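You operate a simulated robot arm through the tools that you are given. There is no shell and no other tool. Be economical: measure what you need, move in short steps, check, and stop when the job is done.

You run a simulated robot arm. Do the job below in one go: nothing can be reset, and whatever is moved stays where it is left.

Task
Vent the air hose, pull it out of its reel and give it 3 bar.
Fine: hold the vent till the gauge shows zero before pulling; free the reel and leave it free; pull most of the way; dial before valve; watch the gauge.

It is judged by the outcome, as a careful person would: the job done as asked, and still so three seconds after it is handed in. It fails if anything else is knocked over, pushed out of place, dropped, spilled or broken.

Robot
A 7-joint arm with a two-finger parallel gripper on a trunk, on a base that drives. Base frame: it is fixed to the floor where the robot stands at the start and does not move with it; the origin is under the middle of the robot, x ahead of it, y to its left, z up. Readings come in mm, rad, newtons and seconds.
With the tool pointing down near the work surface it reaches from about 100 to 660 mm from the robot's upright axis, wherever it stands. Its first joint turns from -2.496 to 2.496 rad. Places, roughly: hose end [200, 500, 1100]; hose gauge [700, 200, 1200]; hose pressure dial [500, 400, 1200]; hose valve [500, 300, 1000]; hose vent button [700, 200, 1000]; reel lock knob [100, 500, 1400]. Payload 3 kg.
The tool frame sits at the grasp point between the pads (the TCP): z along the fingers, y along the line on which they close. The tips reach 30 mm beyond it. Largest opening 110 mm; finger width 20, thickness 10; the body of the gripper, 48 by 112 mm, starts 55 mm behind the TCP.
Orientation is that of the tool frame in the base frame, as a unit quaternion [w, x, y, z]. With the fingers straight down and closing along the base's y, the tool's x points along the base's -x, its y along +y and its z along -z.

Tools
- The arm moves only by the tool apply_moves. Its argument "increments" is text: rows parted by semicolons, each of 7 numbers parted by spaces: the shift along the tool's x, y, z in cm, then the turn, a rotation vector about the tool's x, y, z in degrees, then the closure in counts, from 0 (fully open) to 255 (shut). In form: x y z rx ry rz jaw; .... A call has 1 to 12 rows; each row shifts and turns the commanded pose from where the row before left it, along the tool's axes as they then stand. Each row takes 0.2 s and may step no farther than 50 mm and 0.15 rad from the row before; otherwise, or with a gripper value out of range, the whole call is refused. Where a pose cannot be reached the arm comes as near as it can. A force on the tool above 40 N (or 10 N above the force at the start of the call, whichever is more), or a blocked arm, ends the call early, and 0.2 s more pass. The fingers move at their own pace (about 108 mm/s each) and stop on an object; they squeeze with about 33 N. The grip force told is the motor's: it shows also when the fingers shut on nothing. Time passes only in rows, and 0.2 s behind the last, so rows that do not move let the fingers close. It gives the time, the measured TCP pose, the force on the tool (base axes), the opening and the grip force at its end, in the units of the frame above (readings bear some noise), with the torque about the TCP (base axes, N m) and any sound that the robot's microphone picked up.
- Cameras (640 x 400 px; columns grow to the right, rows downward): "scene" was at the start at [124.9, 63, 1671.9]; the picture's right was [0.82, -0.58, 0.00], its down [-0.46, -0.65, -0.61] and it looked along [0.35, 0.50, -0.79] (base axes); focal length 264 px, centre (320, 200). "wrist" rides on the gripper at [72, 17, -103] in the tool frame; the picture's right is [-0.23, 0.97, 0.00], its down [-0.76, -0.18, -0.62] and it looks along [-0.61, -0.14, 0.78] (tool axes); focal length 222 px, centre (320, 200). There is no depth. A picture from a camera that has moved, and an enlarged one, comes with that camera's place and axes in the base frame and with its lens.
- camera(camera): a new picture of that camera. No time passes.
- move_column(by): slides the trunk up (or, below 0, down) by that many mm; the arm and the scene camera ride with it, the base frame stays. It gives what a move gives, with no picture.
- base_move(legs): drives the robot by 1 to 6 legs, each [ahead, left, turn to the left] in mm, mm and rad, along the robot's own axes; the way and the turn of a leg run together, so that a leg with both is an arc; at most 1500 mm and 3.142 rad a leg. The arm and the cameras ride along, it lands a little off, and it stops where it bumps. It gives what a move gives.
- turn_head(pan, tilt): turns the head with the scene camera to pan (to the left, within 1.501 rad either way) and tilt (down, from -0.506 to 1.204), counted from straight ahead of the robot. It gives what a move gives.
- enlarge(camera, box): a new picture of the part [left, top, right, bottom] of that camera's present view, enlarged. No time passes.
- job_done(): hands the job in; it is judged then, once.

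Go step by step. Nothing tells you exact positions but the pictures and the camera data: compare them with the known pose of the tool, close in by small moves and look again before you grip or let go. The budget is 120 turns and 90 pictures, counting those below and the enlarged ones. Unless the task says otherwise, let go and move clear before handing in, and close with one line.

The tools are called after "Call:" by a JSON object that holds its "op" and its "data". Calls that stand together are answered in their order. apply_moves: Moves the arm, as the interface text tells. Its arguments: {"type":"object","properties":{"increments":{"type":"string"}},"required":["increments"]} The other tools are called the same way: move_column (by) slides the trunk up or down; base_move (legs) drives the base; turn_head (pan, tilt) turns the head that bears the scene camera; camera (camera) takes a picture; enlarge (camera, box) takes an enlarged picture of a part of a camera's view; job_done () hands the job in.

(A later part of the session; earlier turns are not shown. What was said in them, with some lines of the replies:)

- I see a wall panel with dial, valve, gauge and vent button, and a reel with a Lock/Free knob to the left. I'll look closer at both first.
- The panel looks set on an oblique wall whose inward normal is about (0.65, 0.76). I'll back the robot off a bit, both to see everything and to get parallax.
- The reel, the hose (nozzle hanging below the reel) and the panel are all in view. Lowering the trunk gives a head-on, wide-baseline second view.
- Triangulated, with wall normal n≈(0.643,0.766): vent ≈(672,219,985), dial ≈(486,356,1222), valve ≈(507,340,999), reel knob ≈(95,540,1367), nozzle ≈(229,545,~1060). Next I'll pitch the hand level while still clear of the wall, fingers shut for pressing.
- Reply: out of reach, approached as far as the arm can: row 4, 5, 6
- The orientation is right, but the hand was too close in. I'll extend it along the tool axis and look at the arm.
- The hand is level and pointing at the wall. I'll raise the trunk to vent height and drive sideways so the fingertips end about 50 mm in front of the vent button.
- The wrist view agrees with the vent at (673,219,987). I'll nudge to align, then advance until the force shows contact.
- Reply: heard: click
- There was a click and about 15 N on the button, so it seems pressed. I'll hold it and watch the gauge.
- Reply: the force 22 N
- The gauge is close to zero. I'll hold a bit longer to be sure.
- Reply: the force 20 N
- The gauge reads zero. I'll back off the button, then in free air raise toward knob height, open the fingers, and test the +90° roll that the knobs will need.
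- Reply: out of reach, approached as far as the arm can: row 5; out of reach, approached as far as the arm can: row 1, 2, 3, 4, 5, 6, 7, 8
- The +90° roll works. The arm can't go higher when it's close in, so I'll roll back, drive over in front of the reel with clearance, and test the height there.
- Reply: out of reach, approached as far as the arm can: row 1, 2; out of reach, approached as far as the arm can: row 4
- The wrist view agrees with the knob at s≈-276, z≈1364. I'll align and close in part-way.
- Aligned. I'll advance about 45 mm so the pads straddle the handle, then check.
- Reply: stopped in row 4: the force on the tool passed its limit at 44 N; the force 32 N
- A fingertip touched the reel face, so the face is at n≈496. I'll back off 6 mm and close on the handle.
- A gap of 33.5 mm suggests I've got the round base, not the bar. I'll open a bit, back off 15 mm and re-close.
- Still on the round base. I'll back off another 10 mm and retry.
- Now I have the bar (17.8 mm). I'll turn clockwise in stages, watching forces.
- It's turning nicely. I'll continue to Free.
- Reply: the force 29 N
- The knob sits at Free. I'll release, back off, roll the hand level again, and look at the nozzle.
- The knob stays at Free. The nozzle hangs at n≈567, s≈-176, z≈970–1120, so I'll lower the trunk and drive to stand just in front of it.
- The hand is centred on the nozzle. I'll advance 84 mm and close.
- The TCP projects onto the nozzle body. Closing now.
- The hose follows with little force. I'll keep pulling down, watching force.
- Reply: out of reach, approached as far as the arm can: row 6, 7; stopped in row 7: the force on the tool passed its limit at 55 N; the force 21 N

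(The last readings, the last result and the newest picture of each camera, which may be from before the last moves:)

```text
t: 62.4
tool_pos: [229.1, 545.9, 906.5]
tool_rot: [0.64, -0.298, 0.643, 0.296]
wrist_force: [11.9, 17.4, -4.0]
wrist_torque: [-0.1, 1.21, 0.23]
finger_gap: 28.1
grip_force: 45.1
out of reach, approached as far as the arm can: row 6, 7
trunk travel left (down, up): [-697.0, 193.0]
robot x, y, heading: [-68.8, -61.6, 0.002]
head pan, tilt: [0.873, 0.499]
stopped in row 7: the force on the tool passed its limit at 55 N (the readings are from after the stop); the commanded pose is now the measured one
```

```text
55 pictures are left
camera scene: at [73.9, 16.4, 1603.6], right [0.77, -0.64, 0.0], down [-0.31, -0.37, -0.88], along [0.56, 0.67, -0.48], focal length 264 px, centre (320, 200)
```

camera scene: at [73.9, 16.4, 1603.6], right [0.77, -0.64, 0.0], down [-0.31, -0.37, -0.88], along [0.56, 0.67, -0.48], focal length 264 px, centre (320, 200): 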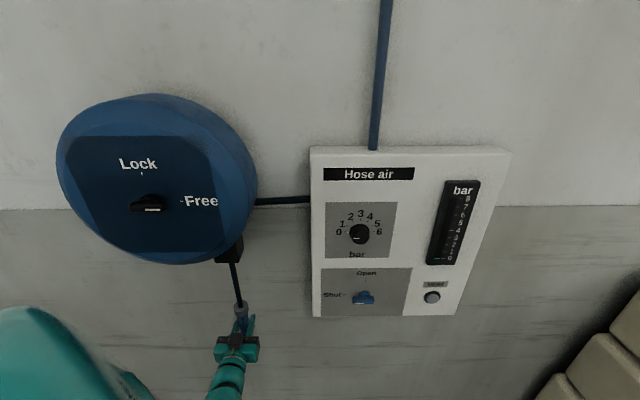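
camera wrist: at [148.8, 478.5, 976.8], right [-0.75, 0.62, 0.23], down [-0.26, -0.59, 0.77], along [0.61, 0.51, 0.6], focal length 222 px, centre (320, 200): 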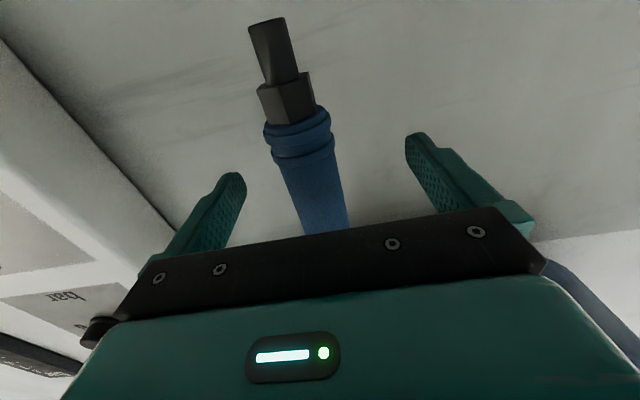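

The stop came from the arm's own reach limit, with a sideways force. The rest of the pull goes to the trunk, in steps.

Call:
{"op": "move_column", "data": {"by": -80}}

Call:
{"op": "camera", "data": {"camera": "scene"}}

```text
t: 63.7
tool_pos: [228.6, 545.7, 827.3]
tool_rot: [0.639, -0.299, 0.643, 0.298]
wrist_force: [8.4, 17.2, -4.6]
wrist_torque: [-0.19, 0.69, 0.06]
finger_gap: 28.2
grip_force: 45.2
trunk travel left (down, up): [-617.0, 273.0]
robot x, y, heading: [-67.6, -56.0, 0.002]
head pan, tilt: [0.873, 0.499]
stopped: the force on the tool passed its limit at 40 N (the readings are from after the stop); the commanded pose is now the measured one
```

```text
54 pictures are left
camera scene: at [74.5, 15.6, 1523.5], right [0.77, -0.64, 0.0], down [-0.31, -0.37, -0.88], along [0.56, 0.67, -0.48], focal length 264 px, centre (320, 200)
```

scene: 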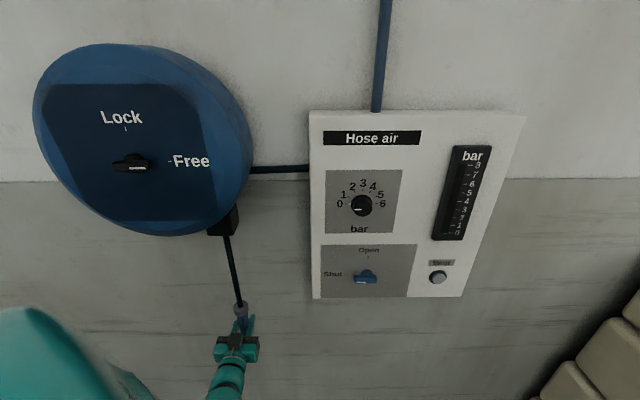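

About 220 mm are out. There's a ~19 N sideways preload, so I'll relieve it slightly and continue.

Call:
{"op": "apply_moves", "data": {"increments": "-0.3 0 0.4 0 0 0 255;0 0 0 0 0 0 255"}}

Call:
{"op": "move_column", "data": {"by": -80}}

```text
t: 64.3
tool_pos: [228.8, 547.6, 830.4]
tool_rot: [0.639, -0.3, 0.642, 0.298]
wrist_force: [-6.5, -9.4, -6.9]
wrist_torque: [0.08, 1.01, 0.08]
finger_gap: 28.1
grip_force: 45.3
trunk travel left (down, up): [-617.0, 273.0]
robot x, y, heading: [-70.3, -56.9, -0.0]
head pan, tilt: [0.873, 0.499]
```

```text
t: 65.5
tool_pos: [228.9, 546.1, 751.0]
tool_rot: [0.64, -0.299, 0.643, 0.298]
wrist_force: [-11.5, -11.3, -2.2]
wrist_torque: [0.87, -0.08, -0.3]
finger_gap: 27.9
grip_force: 44.6
trunk travel left (down, up): [-537.0, 353.0]
robot x, y, heading: [-67.5, -54.9, 0.001]
head pan, tilt: [0.873, 0.499]
```

About 300 mm out and still no vertical resistance. Continuing.

Call:
{"op": "move_column", "data": {"by": -80}}

Call:
{"op": "move_column", "data": {"by": -80}}

Call:
{"op": "camera", "data": {"camera": "scene"}}

```text
t: 66.3
tool_pos: [229.2, 547.1, 699.1]
tool_rot: [0.644, -0.297, 0.638, 0.299]
wrist_force: [-5.2, -14.9, 7.9]
wrist_torque: [0.42, -1.0, 0.23]
finger_gap: 28.0
grip_force: 45.1
trunk travel left (down, up): [-480.0, 410.0]
robot x, y, heading: [-68.6, -61.3, -0.003]
head pan, tilt: [0.873, 0.499]
stopped: the force on the tool passed its limit at 52 N (the readings are from after the stop); the commanded pose is now the measured one
```

```text
t: 66.7
tool_pos: [230.0, 546.4, 698.0]
tool_rot: [0.649, -0.293, 0.634, 0.301]
wrist_force: [-9.0, -27.6, 14.3]
wrist_torque: [0.15, -1.25, 0.11]
finger_gap: 28.1
grip_force: 44.9
trunk travel left (down, up): [-472.0, 418.0]
robot x, y, heading: [-67.8, -64.2, -0.003]
head pan, tilt: [0.873, 0.499]
stopped: the force on the tool passed its limit at 48 N (the readings are from after the stop); the commanded pose is now the measured one
```

```text
53 pictures are left
camera scene: at [71.5, 8.1, 1379.6], right [0.77, -0.64, 0.0], down [-0.31, -0.36, -0.88], along [0.56, 0.67, -0.48], focal length 264 px, centre (320, 200)
```

scene: 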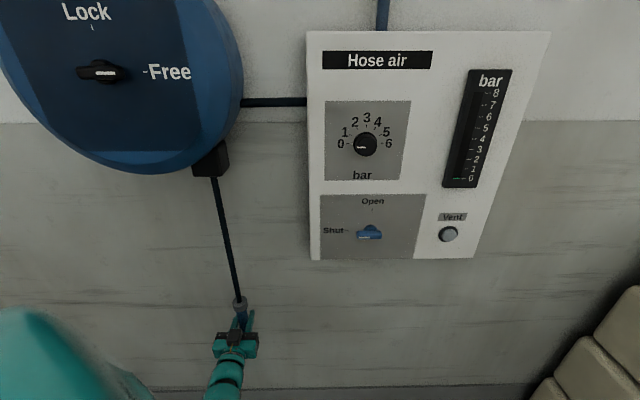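

The end stop came at z≈698, about 350 mm of travel. I'll ease back roughly 12 mm to take off the load, release, and see whether it stays.

Call:
{"op": "apply_moves", "data": {"increments": "-1.2 0 0 0 0 0 255;0 0 0 0 0 0 255;0 0 0 0 0 0 255"}}

Call:
{"op": "apply_moves", "data": {"increments": "0 0 0 0 0 0 200;0 0 0 0 0 0 120;0 0 0 0 0 0 0;0 0 0 0 0 0 0;0 0 0 0 0 0 0"}}

Call:
{"op": "camera", "data": {"camera": "scene"}}

```text
t: 67.0
tool_pos: [229.9, 546.4, 698.4]
tool_rot: [0.648, -0.294, 0.635, 0.3]
wrist_force: [-6.3, -23.2, 10.6]
wrist_torque: [-0.32, -0.64, 0.18]
finger_gap: 28.2
grip_force: 45.5
trunk travel left (down, up): [-472.0, 418.0]
robot x, y, heading: [-71.6, -58.7, 0.001]
head pan, tilt: [0.873, 0.499]
stopped in row 1: the force on the tool passed its limit at 48 N (the readings are from after the stop); the commanded pose is now the measured one
```

```text
t: 68.2
tool_pos: [228.9, 549.2, 696.6]
tool_rot: [0.647, -0.294, 0.637, 0.299]
wrist_force: [0.6, 0.1, 0.1]
wrist_torque: [0.01, 0.0, -0.02]
finger_gap: 110.0
grip_force: 0.1
trunk travel left (down, up): [-472.0, 418.0]
robot x, y, heading: [-68.6, -58.5, 0.002]
head pan, tilt: [0.873, 0.499]
```

```text
52 pictures are left
camera scene: at [73.3, 11.8, 1379.4], right [0.77, -0.64, 0.0], down [-0.31, -0.37, -0.88], along [0.56, 0.67, -0.48], focal length 264 px, centre (320, 200)
```

scene: 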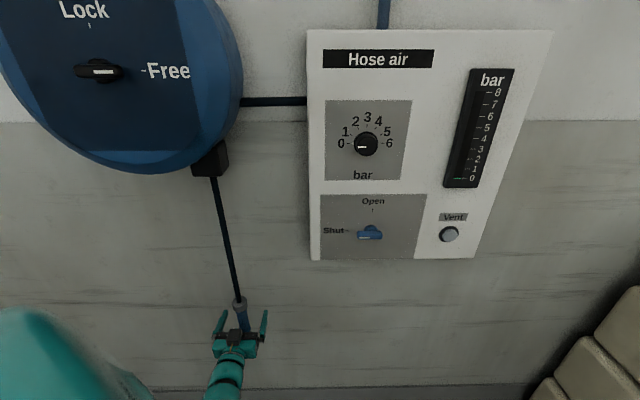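

The hose stays out. I'll back away, shift sideways in front of the panel, and raise the trunk toward dial height.

Call:
{"op": "base_move", "data": {"legs": [[-77, -92, 0], [245, -206, 0]]}}

Call:
{"op": "move_column", "data": {"by": 417}}

Call:
{"op": "apply_moves", "data": {"increments": "-3 0 0 0 0 0 0;-3 0 0 0 0 0 0;-3 0 0 0 0 0 0;-2 0 0 0 0 0 0;0 0 0 0 0 0 0"}}

Call:
{"op": "camera", "data": {"camera": "scene"}}

Call:
{"op": "camera", "data": {"camera": "wrist"}}

```text
t: 71.2
tool_pos: [396.6, 249.3, 697.9]
tool_rot: [0.647, -0.294, 0.637, 0.299]
wrist_force: [-0.1, 0.2, -0.8]
wrist_torque: [-0.01, -0.03, 0.01]
finger_gap: 110.0
grip_force: 0.1
trunk travel left (down, up): [-472.0, 418.0]
robot x, y, heading: [96.9, -357.6, 0.001]
head pan, tilt: [0.873, 0.499]
```

```text
refused: 417 is not a number from -400 to 400
```

```text
t: 72.3
tool_pos: [397.4, 248.4, 806.0]
tool_rot: [0.646, -0.295, 0.637, 0.299]
wrist_force: [-0.4, -0.2, -0.2]
wrist_torque: [-0.01, 0.0, 0.02]
finger_gap: 110.2
grip_force: 0.0
trunk travel left (down, up): [-472.0, 418.0]
robot x, y, heading: [97.8, -361.3, -0.003]
head pan, tilt: [0.873, 0.499]
```

```text
51 pictures are left
camera scene: at [239.8, -287.0, 1379.4], right [0.77, -0.64, 0.0], down [-0.31, -0.37, -0.88], along [0.57, 0.67, -0.48], focal length 264 px, centre (320, 200)
```

scene: 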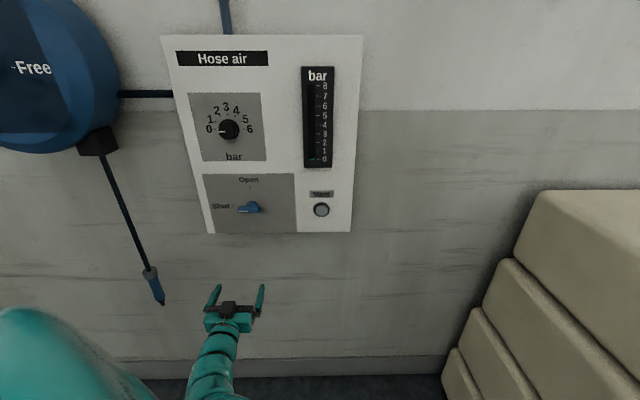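

```text
50 pictures are left
camera wrist: at [318.3, 180.5, 731.3], right [-0.74, 0.63, 0.23], down [-0.28, -0.6, 0.75], along [0.61, 0.5, 0.62], focal length 222 px, centre (320, 200)
```

wrist: 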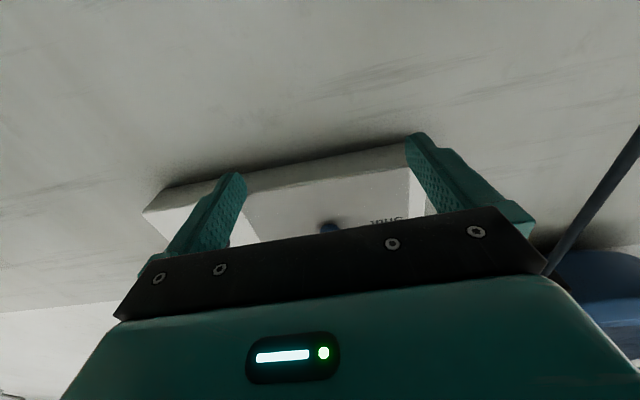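

Column up 400 leaves the hand in front of the dial.

Call:
{"op": "move_column", "data": {"by": 400}}

Call:
{"op": "camera", "data": {"camera": "wrist"}}

Call:
{"op": "camera", "data": {"camera": "scene"}}

```text
t: 76.2
tool_pos: [396.0, 247.0, 1205.9]
tool_rot: [0.647, -0.295, 0.637, 0.299]
wrist_force: [-0.4, 0.4, 0.0]
wrist_torque: [0.02, -0.01, 0.01]
finger_gap: 110.0
grip_force: 0.1
trunk travel left (down, up): [-872.0, 18.0]
robot x, y, heading: [102.4, -355.9, -0.002]
head pan, tilt: [0.873, 0.499]
```

```text
49 pictures are left
camera wrist: at [318.0, 180.7, 1131.1], right [-0.74, 0.63, 0.23], down [-0.28, -0.6, 0.75], along [0.61, 0.5, 0.62], focal length 222 px, centre (320, 200)
```

wrist: 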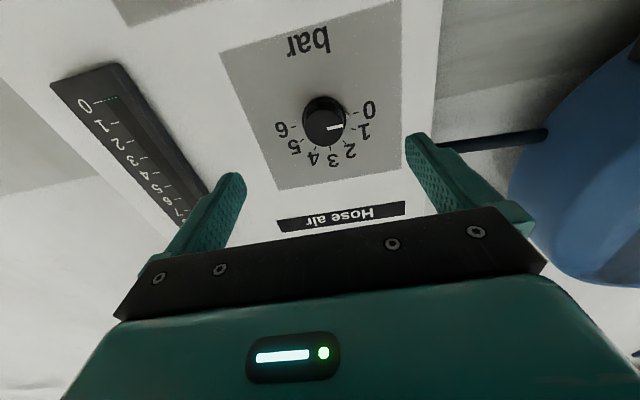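

```text
48 pictures are left
camera scene: at [239.9, -286.9, 1779.4], right [0.77, -0.64, 0.0], down [-0.31, -0.37, -0.88], along [0.57, 0.67, -0.48], focal length 264 px, centre (320, 200)
```

scene: 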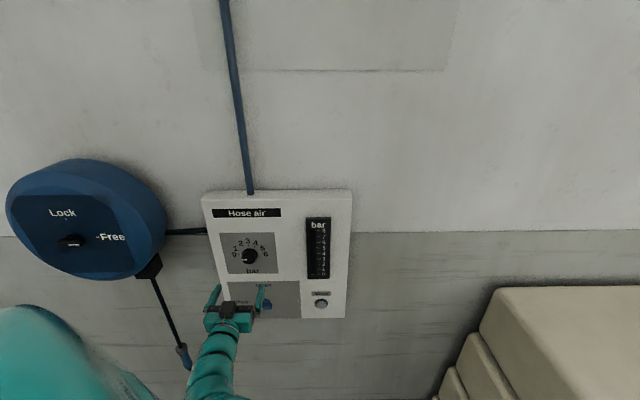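

The dial is confirmed at s≈144, z≈1223. Raise 16 mm, advance 100 mm, then look.

Call:
{"op": "apply_moves", "data": {"increments": "-1.6 0 2 0 0 0 0;0 0 3 0 0 0 0;0 0 3 0 0 0 0;0 0 2 0 0 0 0;0 0 0 0 0 0 0"}}

Call:
{"op": "camera", "data": {"camera": "wrist"}}

Call:
{"op": "enlarge", "data": {"camera": "scene", "box": [190, 220, 310, 320]}}

```text
t: 77.4
tool_pos: [440.8, 300.8, 1223.1]
tool_rot: [0.647, -0.295, 0.636, 0.299]
wrist_force: [-0.2, 0.4, -0.9]
wrist_torque: [-0.02, -0.02, -0.06]
finger_gap: 110.1
grip_force: 0.0
out of reach, approached as far as the arm can: row 3, 4
trunk travel left (down, up): [-872.0, 18.0]
robot x, y, heading: [100.5, -356.5, 0.0]
head pan, tilt: [0.873, 0.499]
```

```text
47 pictures are left
camera wrist: at [362.3, 233.9, 1148.5], right [-0.74, 0.63, 0.23], down [-0.28, -0.6, 0.75], along [0.61, 0.5, 0.62], focal length 222 px, centre (320, 200)
```

wrist: 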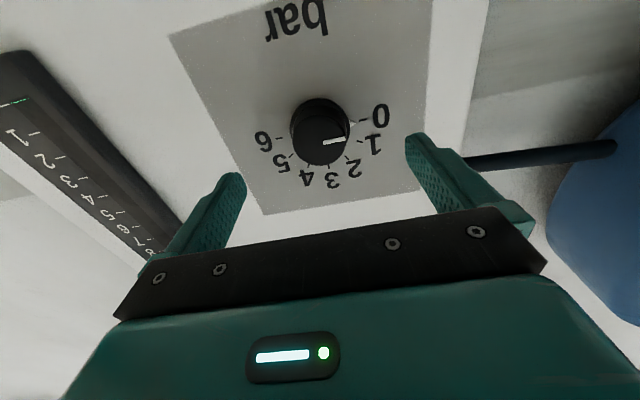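

```text
4.00 times, centred on (250, 270) of scene
camera zoom: at [238.7, -286.6, 1779.5], right [0.77, -0.64, 0.0], down [-0.31, -0.37, -0.88], along [0.57, 0.67, -0.48], focal length 1054 px, centre (600, -80)
```

zoom: 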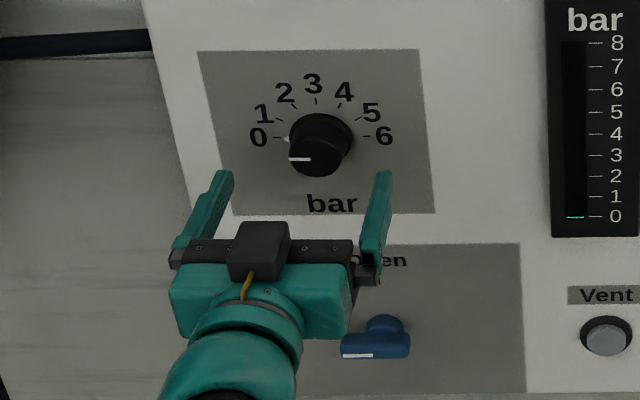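

The arm is at its outer reach limit. I'll retract a little and bring the base closer.

Call:
{"op": "apply_moves", "data": {"increments": "0 0 -3 0 0 0 0;0 0 -4 0 0 0 0;0 0 -4 0 0 0 0;0 0 0 0 0 0 0"}}

Call:
{"op": "base_move", "data": {"legs": [[77, 92, 0]]}}

Call:
{"op": "camera", "data": {"camera": "wrist"}}

```text
t: 78.4
tool_pos: [370.7, 217.2, 1221.0]
tool_rot: [0.648, -0.293, 0.637, 0.298]
wrist_force: [0.9, 0.7, -0.7]
wrist_torque: [-0.04, -0.01, -0.02]
finger_gap: 110.1
grip_force: 0.0
trunk travel left (down, up): [-872.0, 18.0]
robot x, y, heading: [100.4, -355.9, -0.003]
head pan, tilt: [0.873, 0.499]
```

```text
t: 79.6
tool_pos: [448.6, 309.2, 1219.6]
tool_rot: [0.647, -0.294, 0.637, 0.298]
wrist_force: [0.4, 0.5, -0.4]
wrist_torque: [-0.01, -0.02, -0.01]
finger_gap: 110.0
grip_force: 0.0
trunk travel left (down, up): [-872.0, 18.0]
robot x, y, heading: [170.7, -267.6, -0.002]
head pan, tilt: [0.873, 0.499]
```

```text
45 pictures are left
camera wrist: at [368.9, 242.8, 1145.8], right [-0.74, 0.63, 0.23], down [-0.28, -0.6, 0.75], along [0.61, 0.5, 0.62], focal length 222 px, centre (320, 200)
```

wrist: 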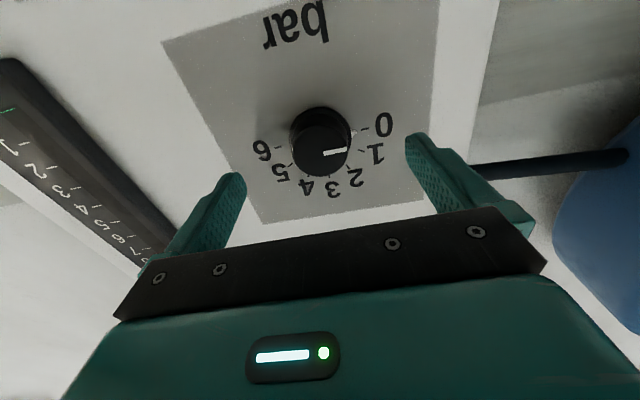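

Aligned within a few mm. Advancing 45 mm.

Call:
{"op": "apply_moves", "data": {"increments": "-0.3 0 2 0 0 0 0;0 0 1.5 0 0 0 0;0 0 0.8 0 0 0 0;0 0 0 0 0 0 0"}}

Call:
{"op": "camera", "data": {"camera": "wrist"}}

Call:
{"op": "enlarge", "data": {"camera": "scene", "box": [190, 220, 310, 320]}}

```text
t: 80.6
tool_pos: [471.4, 337.9, 1223.3]
tool_rot: [0.647, -0.296, 0.636, 0.299]
wrist_force: [-14.0, -27.5, -14.9]
wrist_torque: [-1.13, -0.23, 1.58]
finger_gap: 107.0
grip_force: 0.0
trunk travel left (down, up): [-872.0, 18.0]
robot x, y, heading: [175.9, -268.4, -0.007]
head pan, tilt: [0.873, 0.499]
```

```text
44 pictures are left
camera wrist: at [392.9, 271.2, 1148.9], right [-0.75, 0.63, 0.23], down [-0.27, -0.6, 0.75], along [0.61, 0.5, 0.62], focal length 222 px, centre (320, 200)
```

wrist: 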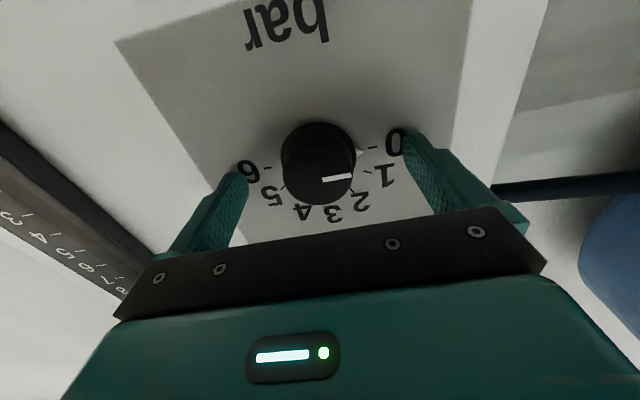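

```text
4.00 times, centred on (250, 270) of scene
camera zoom: at [313.6, -199.4, 1779.5], right [0.77, -0.64, 0.0], down [-0.31, -0.36, -0.88], along [0.57, 0.67, -0.48], focal length 1054 px, centre (600, -80)
```

zoom: 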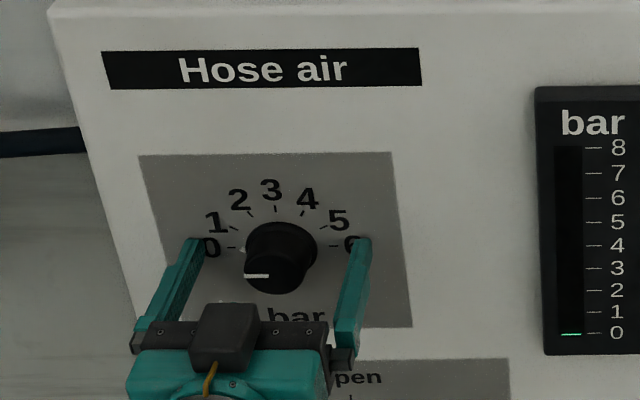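

The left tip touches the panel face (n≈592). I'll back off 8 mm and close on the dial.

Call:
{"op": "apply_moves", "data": {"increments": "0 0 -0.8 0 0 0 0;0 0 0 0 0 0 80;0 0 0 0 0 0 130;0 0 0 0 0 0 200;0 0 0 0 0 0 255;0 0 0 0 0 0 255"}}

Call:
{"op": "camera", "data": {"camera": "wrist"}}

```text
t: 82.0
tool_pos: [470.0, 337.7, 1225.5]
tool_rot: [0.647, -0.294, 0.637, 0.299]
wrist_force: [2.7, 8.5, 8.2]
wrist_torque: [0.22, -0.15, 0.23]
finger_gap: 43.2
grip_force: 45.0
trunk travel left (down, up): [-872.0, 18.0]
robot x, y, heading: [172.2, -267.3, -0.003]
head pan, tilt: [0.873, 0.499]
```

```text
42 pictures are left
camera wrist: at [391.7, 270.2, 1150.6], right [-0.74, 0.63, 0.23], down [-0.28, -0.6, 0.75], along [0.61, 0.5, 0.62], focal length 222 px, centre (320, 200)
```

wrist: 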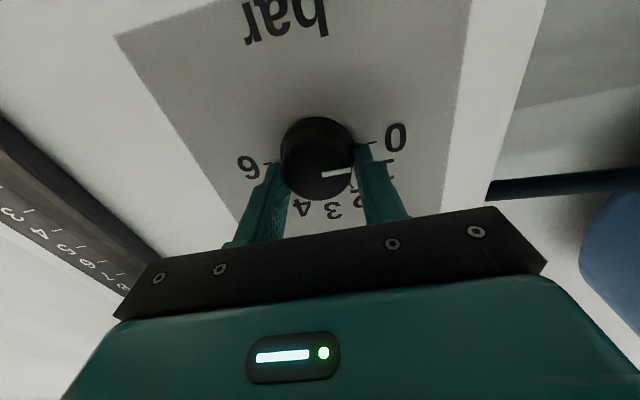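

Gripped at 43 mm. I'll turn clockwise 45°, then check.

Call:
{"op": "apply_moves", "data": {"increments": "0 0 0 0 0 5 255;0 0 0 0 0 5 255;0 0 0 0 0 5 255;0 0 0 0 0 5 255;0 0 0 0 0 5 255;0 0 0 0 0 5 255;0 0 0 0 0 5 255;0 0 0 0 0 5 255;0 0 0 0 0 5 255;0 0 0 0 0 0 255"}}

Call:
{"op": "enlarge", "data": {"camera": "scene", "box": [190, 220, 310, 320]}}

```text
t: 84.2
tool_pos: [474.2, 334.1, 1223.8]
tool_rot: [0.483, -0.026, 0.701, 0.524]
wrist_force: [15.3, -3.1, 3.9]
wrist_torque: [0.23, -0.24, -0.85]
finger_gap: 43.4
grip_force: 45.0
trunk travel left (down, up): [-872.0, 18.0]
robot x, y, heading: [178.8, -265.0, 0.0]
head pan, tilt: [0.873, 0.499]
```

```text
4.00 times, centred on (250, 270) of scene
camera zoom: at [319.1, -196.5, 1779.1], right [0.76, -0.64, 0.0], down [-0.31, -0.37, -0.88], along [0.56, 0.67, -0.48], focal length 1054 px, centre (600, -80)
```

zoom: 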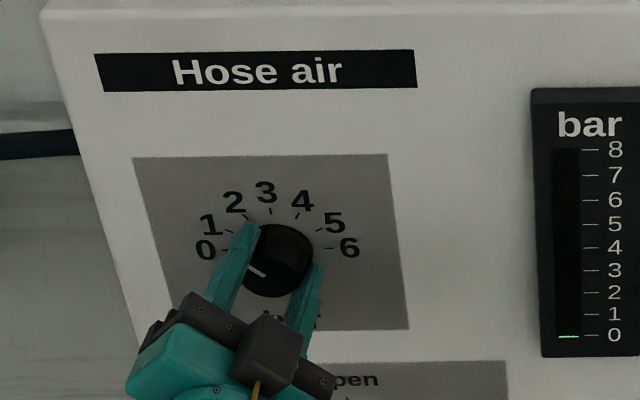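

Checking how far the pointer went.

Call:
{"op": "enlarge", "data": {"camera": "scene", "box": [230, 260, 280, 300]}}

Call:
{"op": "enlarge", "data": {"camera": "wrist", "box": [220, 60, 440, 230]}}

```text
10.00 times, centred on (255, 280) of scene
camera zoom: at [319.1, -196.5, 1779.1], right [0.76, -0.64, 0.0], down [-0.31, -0.37, -0.88], along [0.56, 0.67, -0.48], focal length 2636 px, centre (970, -600)
```

zoom: 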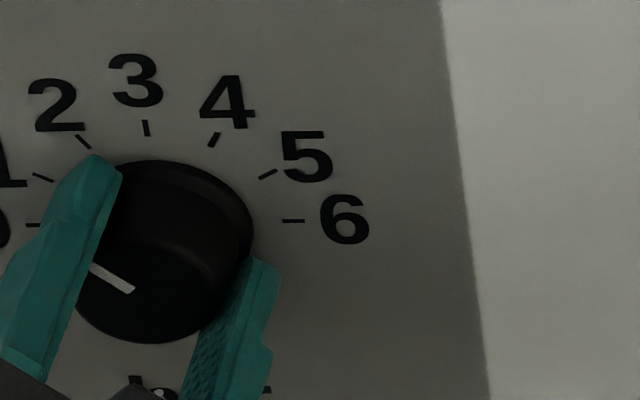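

```text
2.35 times, centred on (330, 145) of wrist
camera zoom: at [358.4, 297.1, 1182.6], right [-0.41, 0.33, 0.85], down [0.1, -0.91, 0.4], along [0.91, 0.25, 0.34], focal length 523 px, centre (296, 329)
```

zoom: 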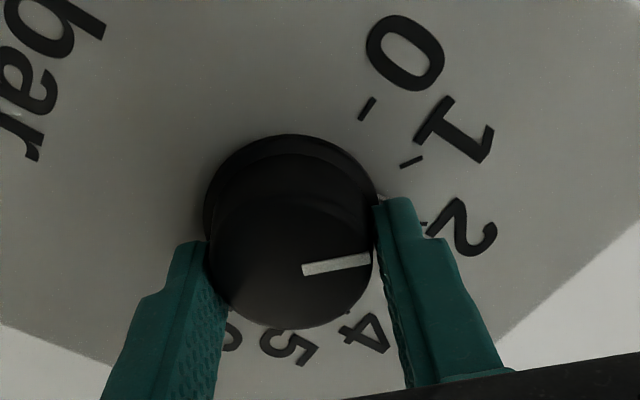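

No slip: the pointer moved with the hand. Another 45°.

Call:
{"op": "apply_moves", "data": {"increments": "0 0 0 0 0 5 255;0 0 0 0 0 5 255;0 0 0 0 0 5 255;0 0 0 0 0 5 255;0 0 0 0 0 5 255;0 0 0 0 0 5 255;0 0 0 0 0 5 255;0 0 0 0 0 5 255;0 0 0 0 0 5 255;0 0 0 0 0 0 255"}}

Call:
{"op": "enlarge", "data": {"camera": "scene", "box": [230, 260, 280, 300]}}

Call:
{"op": "enlarge", "data": {"camera": "wrist", "box": [220, 60, 440, 230]}}

```text
t: 85.9
tool_pos: [470.7, 335.7, 1220.5]
tool_rot: [0.293, 0.196, 0.677, 0.646]
wrist_force: [8.0, 1.3, -3.7]
wrist_torque: [0.16, -0.19, -0.76]
finger_gap: 42.5
grip_force: 44.5
trunk travel left (down, up): [-872.0, 18.0]
robot x, y, heading: [173.7, -267.9, -0.001]
head pan, tilt: [0.873, 0.499]
stopped in row 8: the force on the tool passed its limit at 49 N (the readings are from after the stop); the commanded pose is now the measured one
```

```text
10.00 times, centred on (255, 280) of scene
camera zoom: at [316.3, -194.4, 1779.9], right [0.76, -0.64, 0.0], down [-0.31, -0.37, -0.88], along [0.57, 0.67, -0.48], focal length 2636 px, centre (970, -600)
```

zoom: 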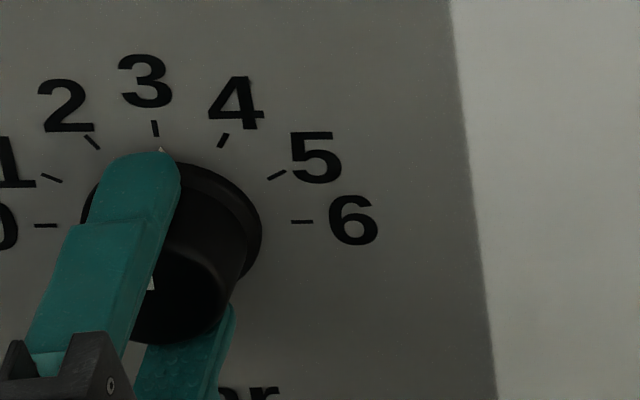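

```text
2.35 times, centred on (330, 145) of wrist
camera zoom: at [348.1, 304.5, 1225.1], right [0.06, -0.06, 1.0], down [0.19, -0.98, -0.07], along [0.98, 0.19, -0.05], focal length 523 px, centre (296, 329)
```

zoom: 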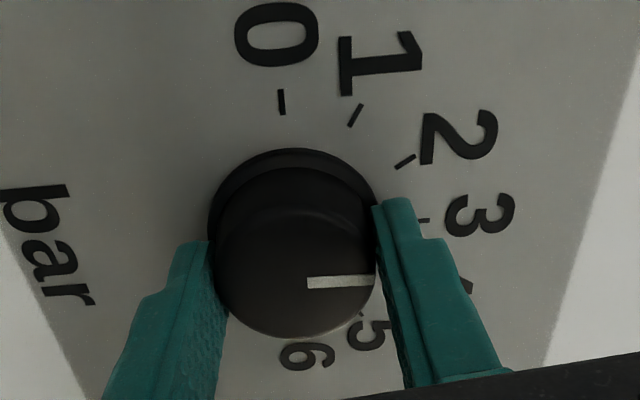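

The skirt's triangle mark appears at 3. I'll release and back off to read it properly.

Call:
{"op": "apply_moves", "data": {"increments": "0 0 0 0 0 0 180;0 0 0 0 0 0 60;0 0 0 0 0 0 60;0 0 -3 0 0 0 60;0 0 -4 0 0 0 60;0 0 -3 0 0 0 60;0 0 0 0 0 0 60"}}

Call:
{"op": "enlarge", "data": {"camera": "scene", "box": [220, 250, 290, 306]}}

Call:
{"op": "enlarge", "data": {"camera": "wrist", "box": [220, 60, 440, 230]}}

```text
t: 87.5
tool_pos: [404.5, 259.6, 1220.3]
tool_rot: [0.292, 0.194, 0.676, 0.648]
wrist_force: [-0.2, -0.1, 0.7]
wrist_torque: [-0.02, -0.05, 0.01]
finger_gap: 84.2
grip_force: 0.1
trunk travel left (down, up): [-872.0, 18.0]
robot x, y, heading: [171.3, -267.5, -0.005]
head pan, tilt: [0.873, 0.499]
```

```text
7.14 times, centred on (255, 278) of scene
camera zoom: at [317.3, -194.7, 1779.3], right [0.77, -0.64, 0.0], down [-0.31, -0.37, -0.88], along [0.56, 0.67, -0.48], focal length 1883 px, centre (784, -357)
```

zoom: 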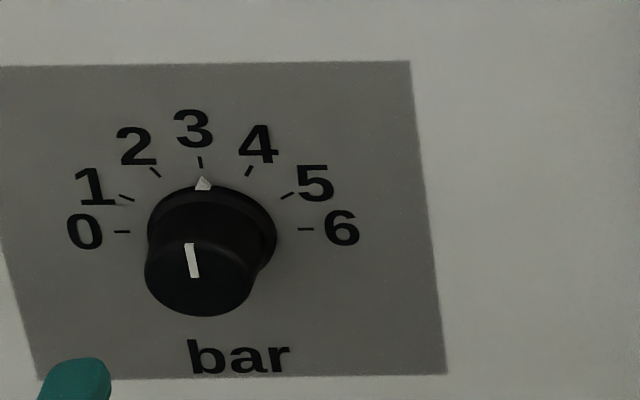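

```text
2.35 times, centred on (330, 145) of wrist
camera zoom: at [280.8, 228.1, 1224.4], right [0.06, -0.06, 1.0], down [0.19, -0.98, -0.07], along [0.98, 0.2, -0.05], focal length 523 px, centre (296, 329)
```

zoom: 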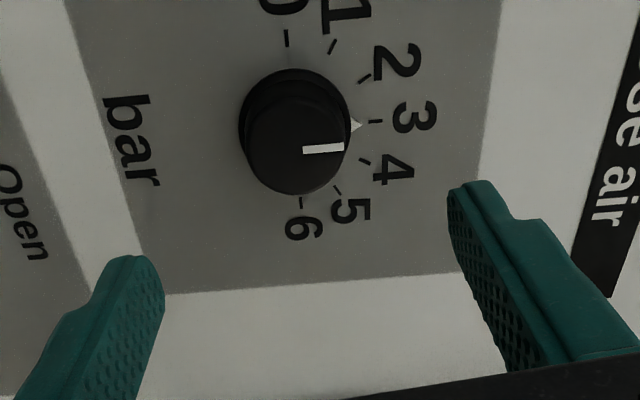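

The dial reads 3. Now I'll check in free air whether the wrist can roll on to +180° (valve handle is horizontal and needs +90° to +180°).

Call:
{"op": "apply_moves", "data": {"increments": "0 0 0 0 0 8 0;0 0 0 0 0 8 0;0 0 0 0 0 8 0;0 0 0 0 0 8 0;0 0 0 0 0 8 0;0 0 0 0 0 8 0;0 0 0 0 0 8 0;0 0 0 0 0 8 0;0 0 0 0 0 8 0;0 0 0 0 0 8 0;0 0 0 0 0 8 0;0 0 0 0 0 8 0"}}

```text
t: 90.1
tool_pos: [403.6, 257.5, 1219.5]
tool_rot: [-0.287, 0.633, 0.308, 0.65]
wrist_force: [0.0, 0.8, 0.3]
wrist_torque: [0.05, -0.03, -0.02]
finger_gap: 110.1
grip_force: 0.1
trunk travel left (down, up): [-872.0, 18.0]
robot x, y, heading: [177.4, -266.7, 0.002]
head pan, tilt: [0.873, 0.499]
```

The roll range is fine. Now back to +90°, lower to valve height, and look.

Call:
{"op": "apply_moves", "data": {"increments": "0 0 0 0 0 -8 0;0 0 0 0 0 -8 0;0 0 0 0 0 -8 0;0 0 0 0 0 -8 0;0 0 0 0 0 -8 0;0 0 0 0 0 -8 0;0 0 0 0 0 -8 0;0 0 0 0 0 -8 0;0 0 0 0 0 -8 0;0 0 0 0 0 -8 0;0 0 0 0 0 -8 0;-2.6 0 0 0 0 0 0"}}

Call:
{"op": "move_column", "data": {"by": -220}}

Call:
{"op": "camera", "data": {"camera": "wrist"}}

Call:
{"op": "camera", "data": {"camera": "scene"}}

```text
t: 92.7
tool_pos: [424.5, 241.4, 1220.1]
tool_rot: [0.247, 0.241, 0.661, 0.667]
wrist_force: [-1.1, -0.5, -0.1]
wrist_torque: [-0.03, 0.05, 0.05]
finger_gap: 110.1
grip_force: 0.1
trunk travel left (down, up): [-872.0, 18.0]
robot x, y, heading: [171.9, -262.5, -0.001]
head pan, tilt: [0.873, 0.499]
```

```text
t: 95.1
tool_pos: [423.8, 241.7, 1000.2]
tool_rot: [0.245, 0.241, 0.661, 0.667]
wrist_force: [-0.2, 1.4, -0.3]
wrist_torque: [0.02, 0.02, 0.03]
finger_gap: 110.0
grip_force: 0.1
trunk travel left (down, up): [-652.0, 238.0]
robot x, y, heading: [175.4, -266.2, -0.007]
head pan, tilt: [0.873, 0.499]
```

```text
34 pictures are left
camera wrist: at [302.0, 210.0, 1015.5], right [0.16, -0.15, 0.97], down [0.18, -0.97, -0.18], along [0.97, 0.21, -0.13], focal length 222 px, centre (320, 200)
```

wrist: 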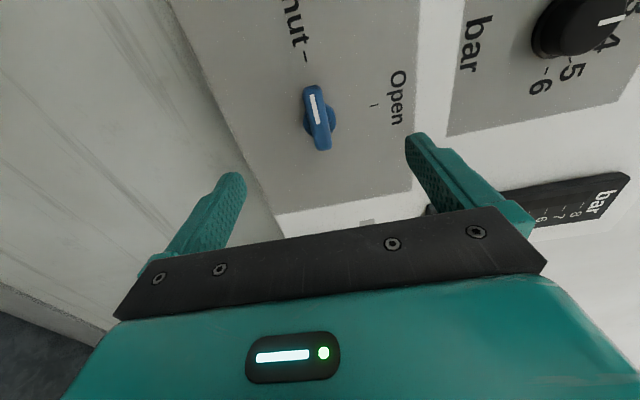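

```text
33 pictures are left
camera scene: at [315.9, -195.2, 1559.5], right [0.77, -0.64, 0.0], down [-0.31, -0.37, -0.88], along [0.57, 0.67, -0.48], focal length 264 px, centre (320, 200)
```

scene: 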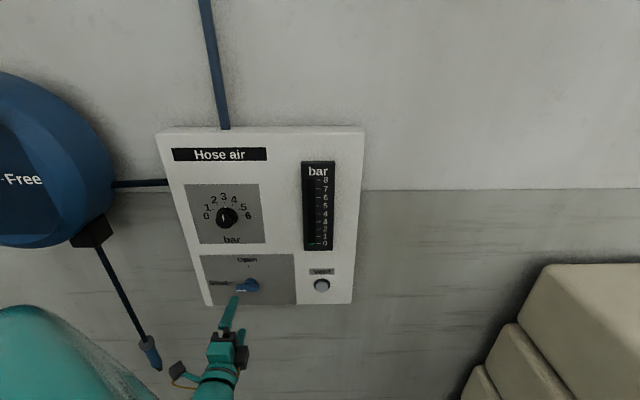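

The valve is at s≈166, z≈1000, aligned. Advance 75 mm and look.

Call:
{"op": "apply_moves", "data": {"increments": "0.2 0 2.5 0 0 0 0;0 0 2.5 0 0 0 0;0 0 2.5 0 0 0 0;0 0 0 0 0 0 0"}}

Call:
{"op": "camera", "data": {"camera": "wrist"}}

Call:
{"op": "enlarge", "data": {"camera": "scene", "box": [190, 240, 290, 320]}}

```text
t: 96.1
tool_pos: [470.8, 300.0, 1000.6]
tool_rot: [0.246, 0.24, 0.661, 0.667]
wrist_force: [-0.3, 0.2, 0.2]
wrist_torque: [0.01, 0.0, 0.0]
finger_gap: 110.0
grip_force: 0.0
trunk travel left (down, up): [-652.0, 238.0]
robot x, y, heading: [174.4, -269.5, -0.003]
head pan, tilt: [0.873, 0.499]
```

```text
32 pictures are left
camera wrist: at [348.8, 268.5, 1016.3], right [0.16, -0.15, 0.97], down [0.18, -0.97, -0.18], along [0.97, 0.21, -0.13], focal length 222 px, centre (320, 200)
```

wrist: 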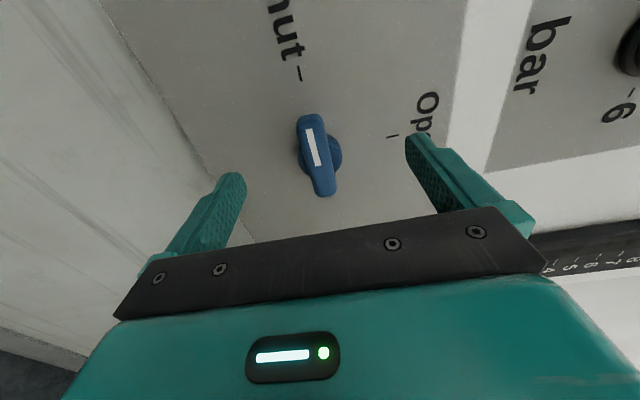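

```text
5.00 times, centred on (240, 280) of scene
camera zoom: at [315.6, -195.5, 1559.5], right [0.77, -0.64, 0.0], down [-0.31, -0.37, -0.88], along [0.57, 0.67, -0.48], focal length 1318 px, centre (720, -200)
```

zoom: 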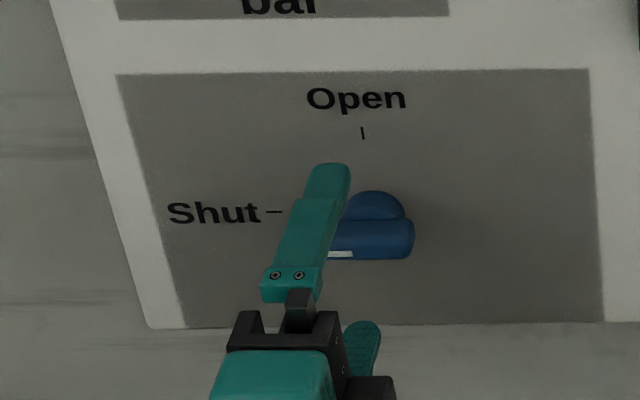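

Still aligned. Advance 15 mm and close on the bar.

Call:
{"op": "apply_moves", "data": {"increments": "0 0 1.5 0 0 0 0;0 0 0 0 0 0 100;0 0 0 0 0 0 200;0 0 0 0 0 0 255;0 0 0 0 0 0 255;0 0 0 0 0 0 255"}}

Call:
{"op": "camera", "data": {"camera": "wrist"}}

```text
t: 97.5
tool_pos: [479.5, 313.0, 1001.0]
tool_rot: [0.244, 0.24, 0.663, 0.666]
wrist_force: [-5.0, -9.1, -14.2]
wrist_torque: [-0.48, 0.74, 0.54]
finger_gap: 17.7
grip_force: 45.2
trunk travel left (down, up): [-652.0, 238.0]
robot x, y, heading: [170.9, -266.4, -0.004]
head pan, tilt: [0.873, 0.499]
```

```text
30 pictures are left
camera wrist: at [357.7, 280.4, 1015.3], right [0.17, -0.15, 0.97], down [0.18, -0.97, -0.18], along [0.97, 0.21, -0.13], focal length 222 px, centre (320, 200)
```

wrist: 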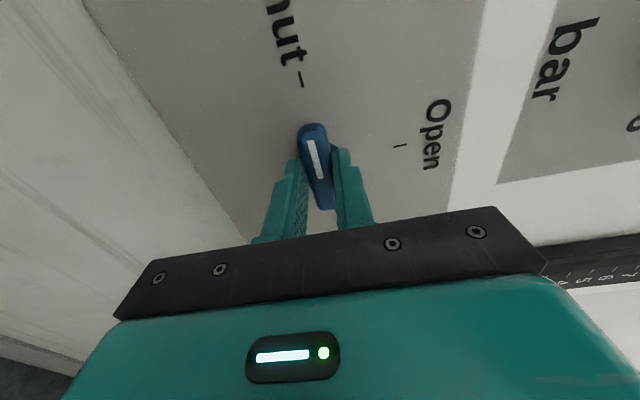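

I have the bar (17.7 mm). Before opening, the dial is already at 3; turning clockwise to Open in stages.

Call:
{"op": "apply_moves", "data": {"increments": "0 0 0 0 0 6 255;0 0 0 0 0 6 255;0 0 0 0 0 6 255;0 0 0 0 0 6 255;0 0 0 0 0 6 255;0 0 0 0 0 6 255;0 0 0 0 0 6 255;0 0 0 0 0 0 255"}}

Call:
{"op": "apply_moves", "data": {"increments": "0 0 0 0 0 6 255;0 0 0 0 0 6 255;0 0 0 0 0 6 255;0 0 0 0 0 6 255;0 0 0 0 0 6 255;0 0 0 0 0 6 255;0 0 0 0 0 6 255;0 0 0 0 0 6 255;0 0 0 0 0 2 255;0 0 0 0 0 0 255"}}

Call:
{"op": "camera", "data": {"camera": "scene"}}

Call:
{"op": "enlarge", "data": {"camera": "scene", "box": [180, 150, 380, 310]}}

```text
t: 99.3
tool_pos: [480.8, 312.2, 1004.8]
tool_rot: [-0.01, 0.461, 0.529, 0.712]
wrist_force: [2.3, 3.6, 28.0]
wrist_torque: [-0.51, 0.18, -0.05]
finger_gap: 18.1
grip_force: 44.8
trunk travel left (down, up): [-652.0, 238.0]
robot x, y, heading: [177.2, -266.1, 0.004]
head pan, tilt: [0.873, 0.499]
```

```text
t: 99.9
tool_pos: [482.0, 310.3, 1005.7]
tool_rot: [-0.076, 0.508, 0.481, 0.71]
wrist_force: [-2.3, -8.9, 11.5]
wrist_torque: [-0.82, 0.54, -0.28]
finger_gap: 18.3
grip_force: 45.3
trunk travel left (down, up): [-652.0, 238.0]
robot x, y, heading: [177.0, -267.4, -0.01]
head pan, tilt: [0.873, 0.499]
stopped in row 3: the force on the tool passed its limit at 42 N (the readings are from after the stop); the commanded pose is now the measured one
```

```text
29 pictures are left
camera scene: at [315.2, -197.6, 1559.1], right [0.76, -0.64, 0.0], down [-0.31, -0.36, -0.88], along [0.57, 0.67, -0.48], focal length 264 px, centre (320, 200)
```

scene: 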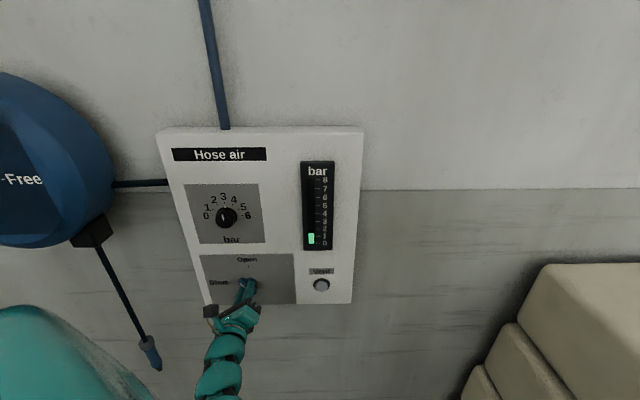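

```text
2.50 times, centred on (280, 230) of scene
camera zoom: at [315.2, -197.6, 1559.1], right [0.76, -0.64, 0.0], down [-0.31, -0.36, -0.88], along [0.57, 0.67, -0.48], focal length 659 px, centre (420, 125)
```

zoom: 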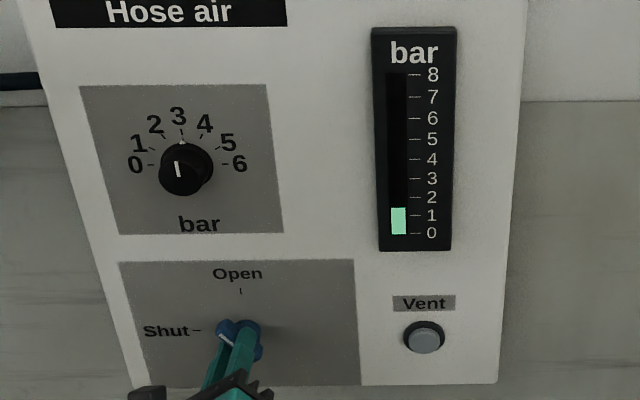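

The gauge is rising and the valve is about 55° turned. My grip is slightly off the axis, so I'll follow the arc while finishing the turn.

Call:
{"op": "apply_moves", "data": {"increments": "0 0.06 0 0 0 6 255;0 0.06 0 0 0 6 255;0 0.06 0 0 0 6 255;0 0.06 0 0 0 6 255;0 0.06 0 0 0 6 255;0 0.05 0 0 0 6 255;0 0 0 0 0 0 255"}}

Call:
{"op": "enlarge", "data": {"camera": "scene", "box": [180, 150, 380, 310]}}

```text
t: 101.5
tool_pos: [484.2, 306.9, 1007.2]
tool_rot: [-0.292, 0.633, 0.3, 0.651]
wrist_force: [4.5, -18.3, 9.8]
wrist_torque: [-0.2, 0.07, 0.58]
finger_gap: 18.1
grip_force: 45.4
trunk travel left (down, up): [-652.0, 238.0]
robot x, y, heading: [175.9, -266.6, -0.003]
head pan, tilt: [0.873, 0.499]
```

```text
2.50 times, centred on (280, 230) of scene
camera zoom: at [316.4, -198.9, 1559.6], right [0.76, -0.64, 0.0], down [-0.31, -0.36, -0.88], along [0.57, 0.67, -0.48], focal length 659 px, centre (420, 125)
```

zoom: 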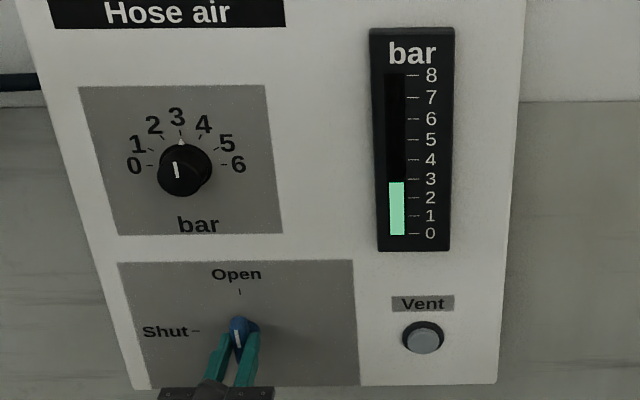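

Valve is at Open and the gauge is near 2.8, still settling. I'll wait a moment, then release and back away.

Call:
{"op": "apply_moves", "data": {"increments": "0 0 0 0 0 0 255;0 0 0 0 0 0 255;0 0 0 0 0 0 255;0 0 0 0 0 0 180;0 0 0 0 0 0 100;0 0 0 0 0 0 60;0 0 -3 0 0 0 60;0 0 -4 0 0 0 60;0 0 -3 0 0 0 60;0 0 0 0 0 0 60"}}

Call:
{"op": "enlarge", "data": {"camera": "scene", "box": [180, 150, 380, 310]}}

Call:
{"op": "enlarge", "data": {"camera": "scene", "box": [295, 155, 345, 255]}}

```text
t: 103.7
tool_pos: [420.3, 233.8, 1002.9]
tool_rot: [-0.291, 0.634, 0.301, 0.65]
wrist_force: [0.0, 0.7, 0.0]
wrist_torque: [-0.01, 0.02, 0.04]
finger_gap: 84.3
grip_force: 0.0
trunk travel left (down, up): [-652.0, 238.0]
robot x, y, heading: [174.5, -267.2, -0.004]
head pan, tilt: [0.873, 0.499]
```

```text
2.50 times, centred on (280, 230) of scene
camera zoom: at [316.3, -195.0, 1559.4], right [0.77, -0.64, 0.0], down [-0.31, -0.37, -0.88], along [0.57, 0.67, -0.48], focal length 659 px, centre (420, 125)
```

zoom: 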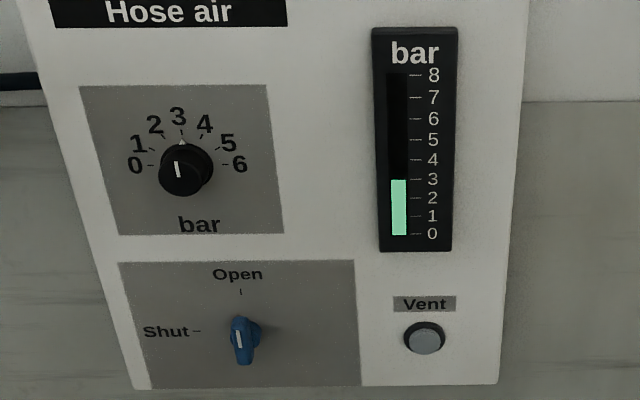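

```text
4.00 times, centred on (320, 205) of scene
camera zoom: at [316.3, -195.0, 1559.4], right [0.77, -0.64, 0.0], down [-0.31, -0.37, -0.88], along [0.57, 0.67, -0.48], focal length 1054 px, centre (320, 180)
```

zoom: 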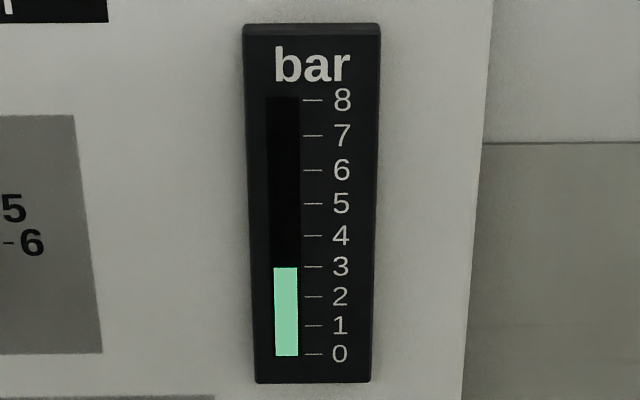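

The gauge reads 3 bar with the valve open. I'll back the base off and do a last check of the gauge, knob and hose.

Call:
{"op": "base_move", "data": {"legs": [[-130, -150, 0]]}}

Call:
{"op": "turn_head", "data": {"pan": 1.05, "tilt": 0.4}}

Call:
{"op": "camera", "data": {"camera": "scene"}}

Call:
{"op": "enlarge", "data": {"camera": "scene", "box": [300, 140, 460, 270]}}

```text
t: 105.3
tool_pos: [290.4, 82.7, 1002.5]
tool_rot: [-0.291, 0.633, 0.301, 0.651]
wrist_force: [0.8, 0.7, 0.1]
wrist_torque: [-0.04, 0.01, 0.01]
finger_gap: 84.3
grip_force: 0.0
trunk travel left (down, up): [-652.0, 238.0]
robot x, y, heading: [47.4, -414.5, -0.007]
head pan, tilt: [0.873, 0.499]
```

```text
t: 106.0
tool_pos: [291.1, 83.7, 1002.5]
tool_rot: [-0.291, 0.634, 0.302, 0.65]
wrist_force: [0.2, 0.2, -0.6]
wrist_torque: [-0.01, 0.04, -0.02]
finger_gap: 84.1
grip_force: 0.0
trunk travel left (down, up): [-652.0, 238.0]
robot x, y, heading: [46.2, -416.9, -0.006]
head pan, tilt: [1.051, 0.4]
```

```text
24 pictures are left
camera scene: at [173.4, -334.4, 1568.5], right [0.87, -0.5, 0.0], down [-0.19, -0.34, -0.92], along [0.46, 0.8, -0.39], focal length 264 px, centre (320, 200)
```

scene: 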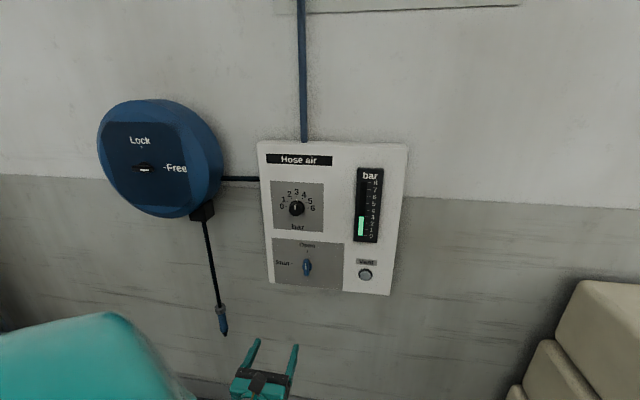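

```text
3.08 times, centred on (380, 205) of scene
camera zoom: at [173.4, -334.4, 1568.5], right [0.87, -0.5, 0.0], down [-0.19, -0.34, -0.92], along [0.46, 0.8, -0.39], focal length 811 px, centre (135, 185)
```

zoom: 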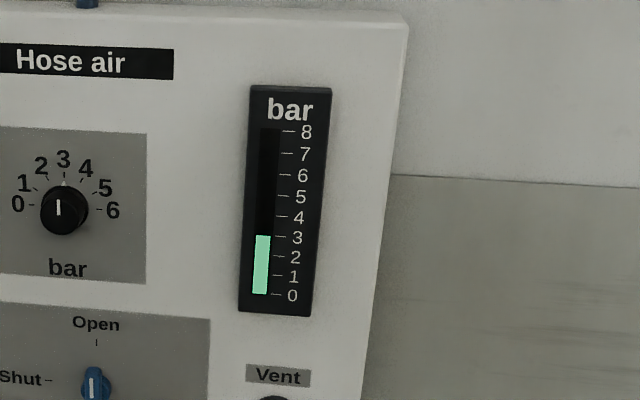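

The reel is at Free, the hose is out and staying out, the dial is at 3, the valve is open, the gauge reads steadily at 3 bar, and the arm is clear. Handing in.

Call:
{"op": "job_done", "data": {}}

```text
The job is handed in.
```

The hose was vented to zero and pulled out to its stop (about 350 mm) with the reel left at Free. The dial was set to 3 before the valve was opened, and the gauge holds at 3 bar.
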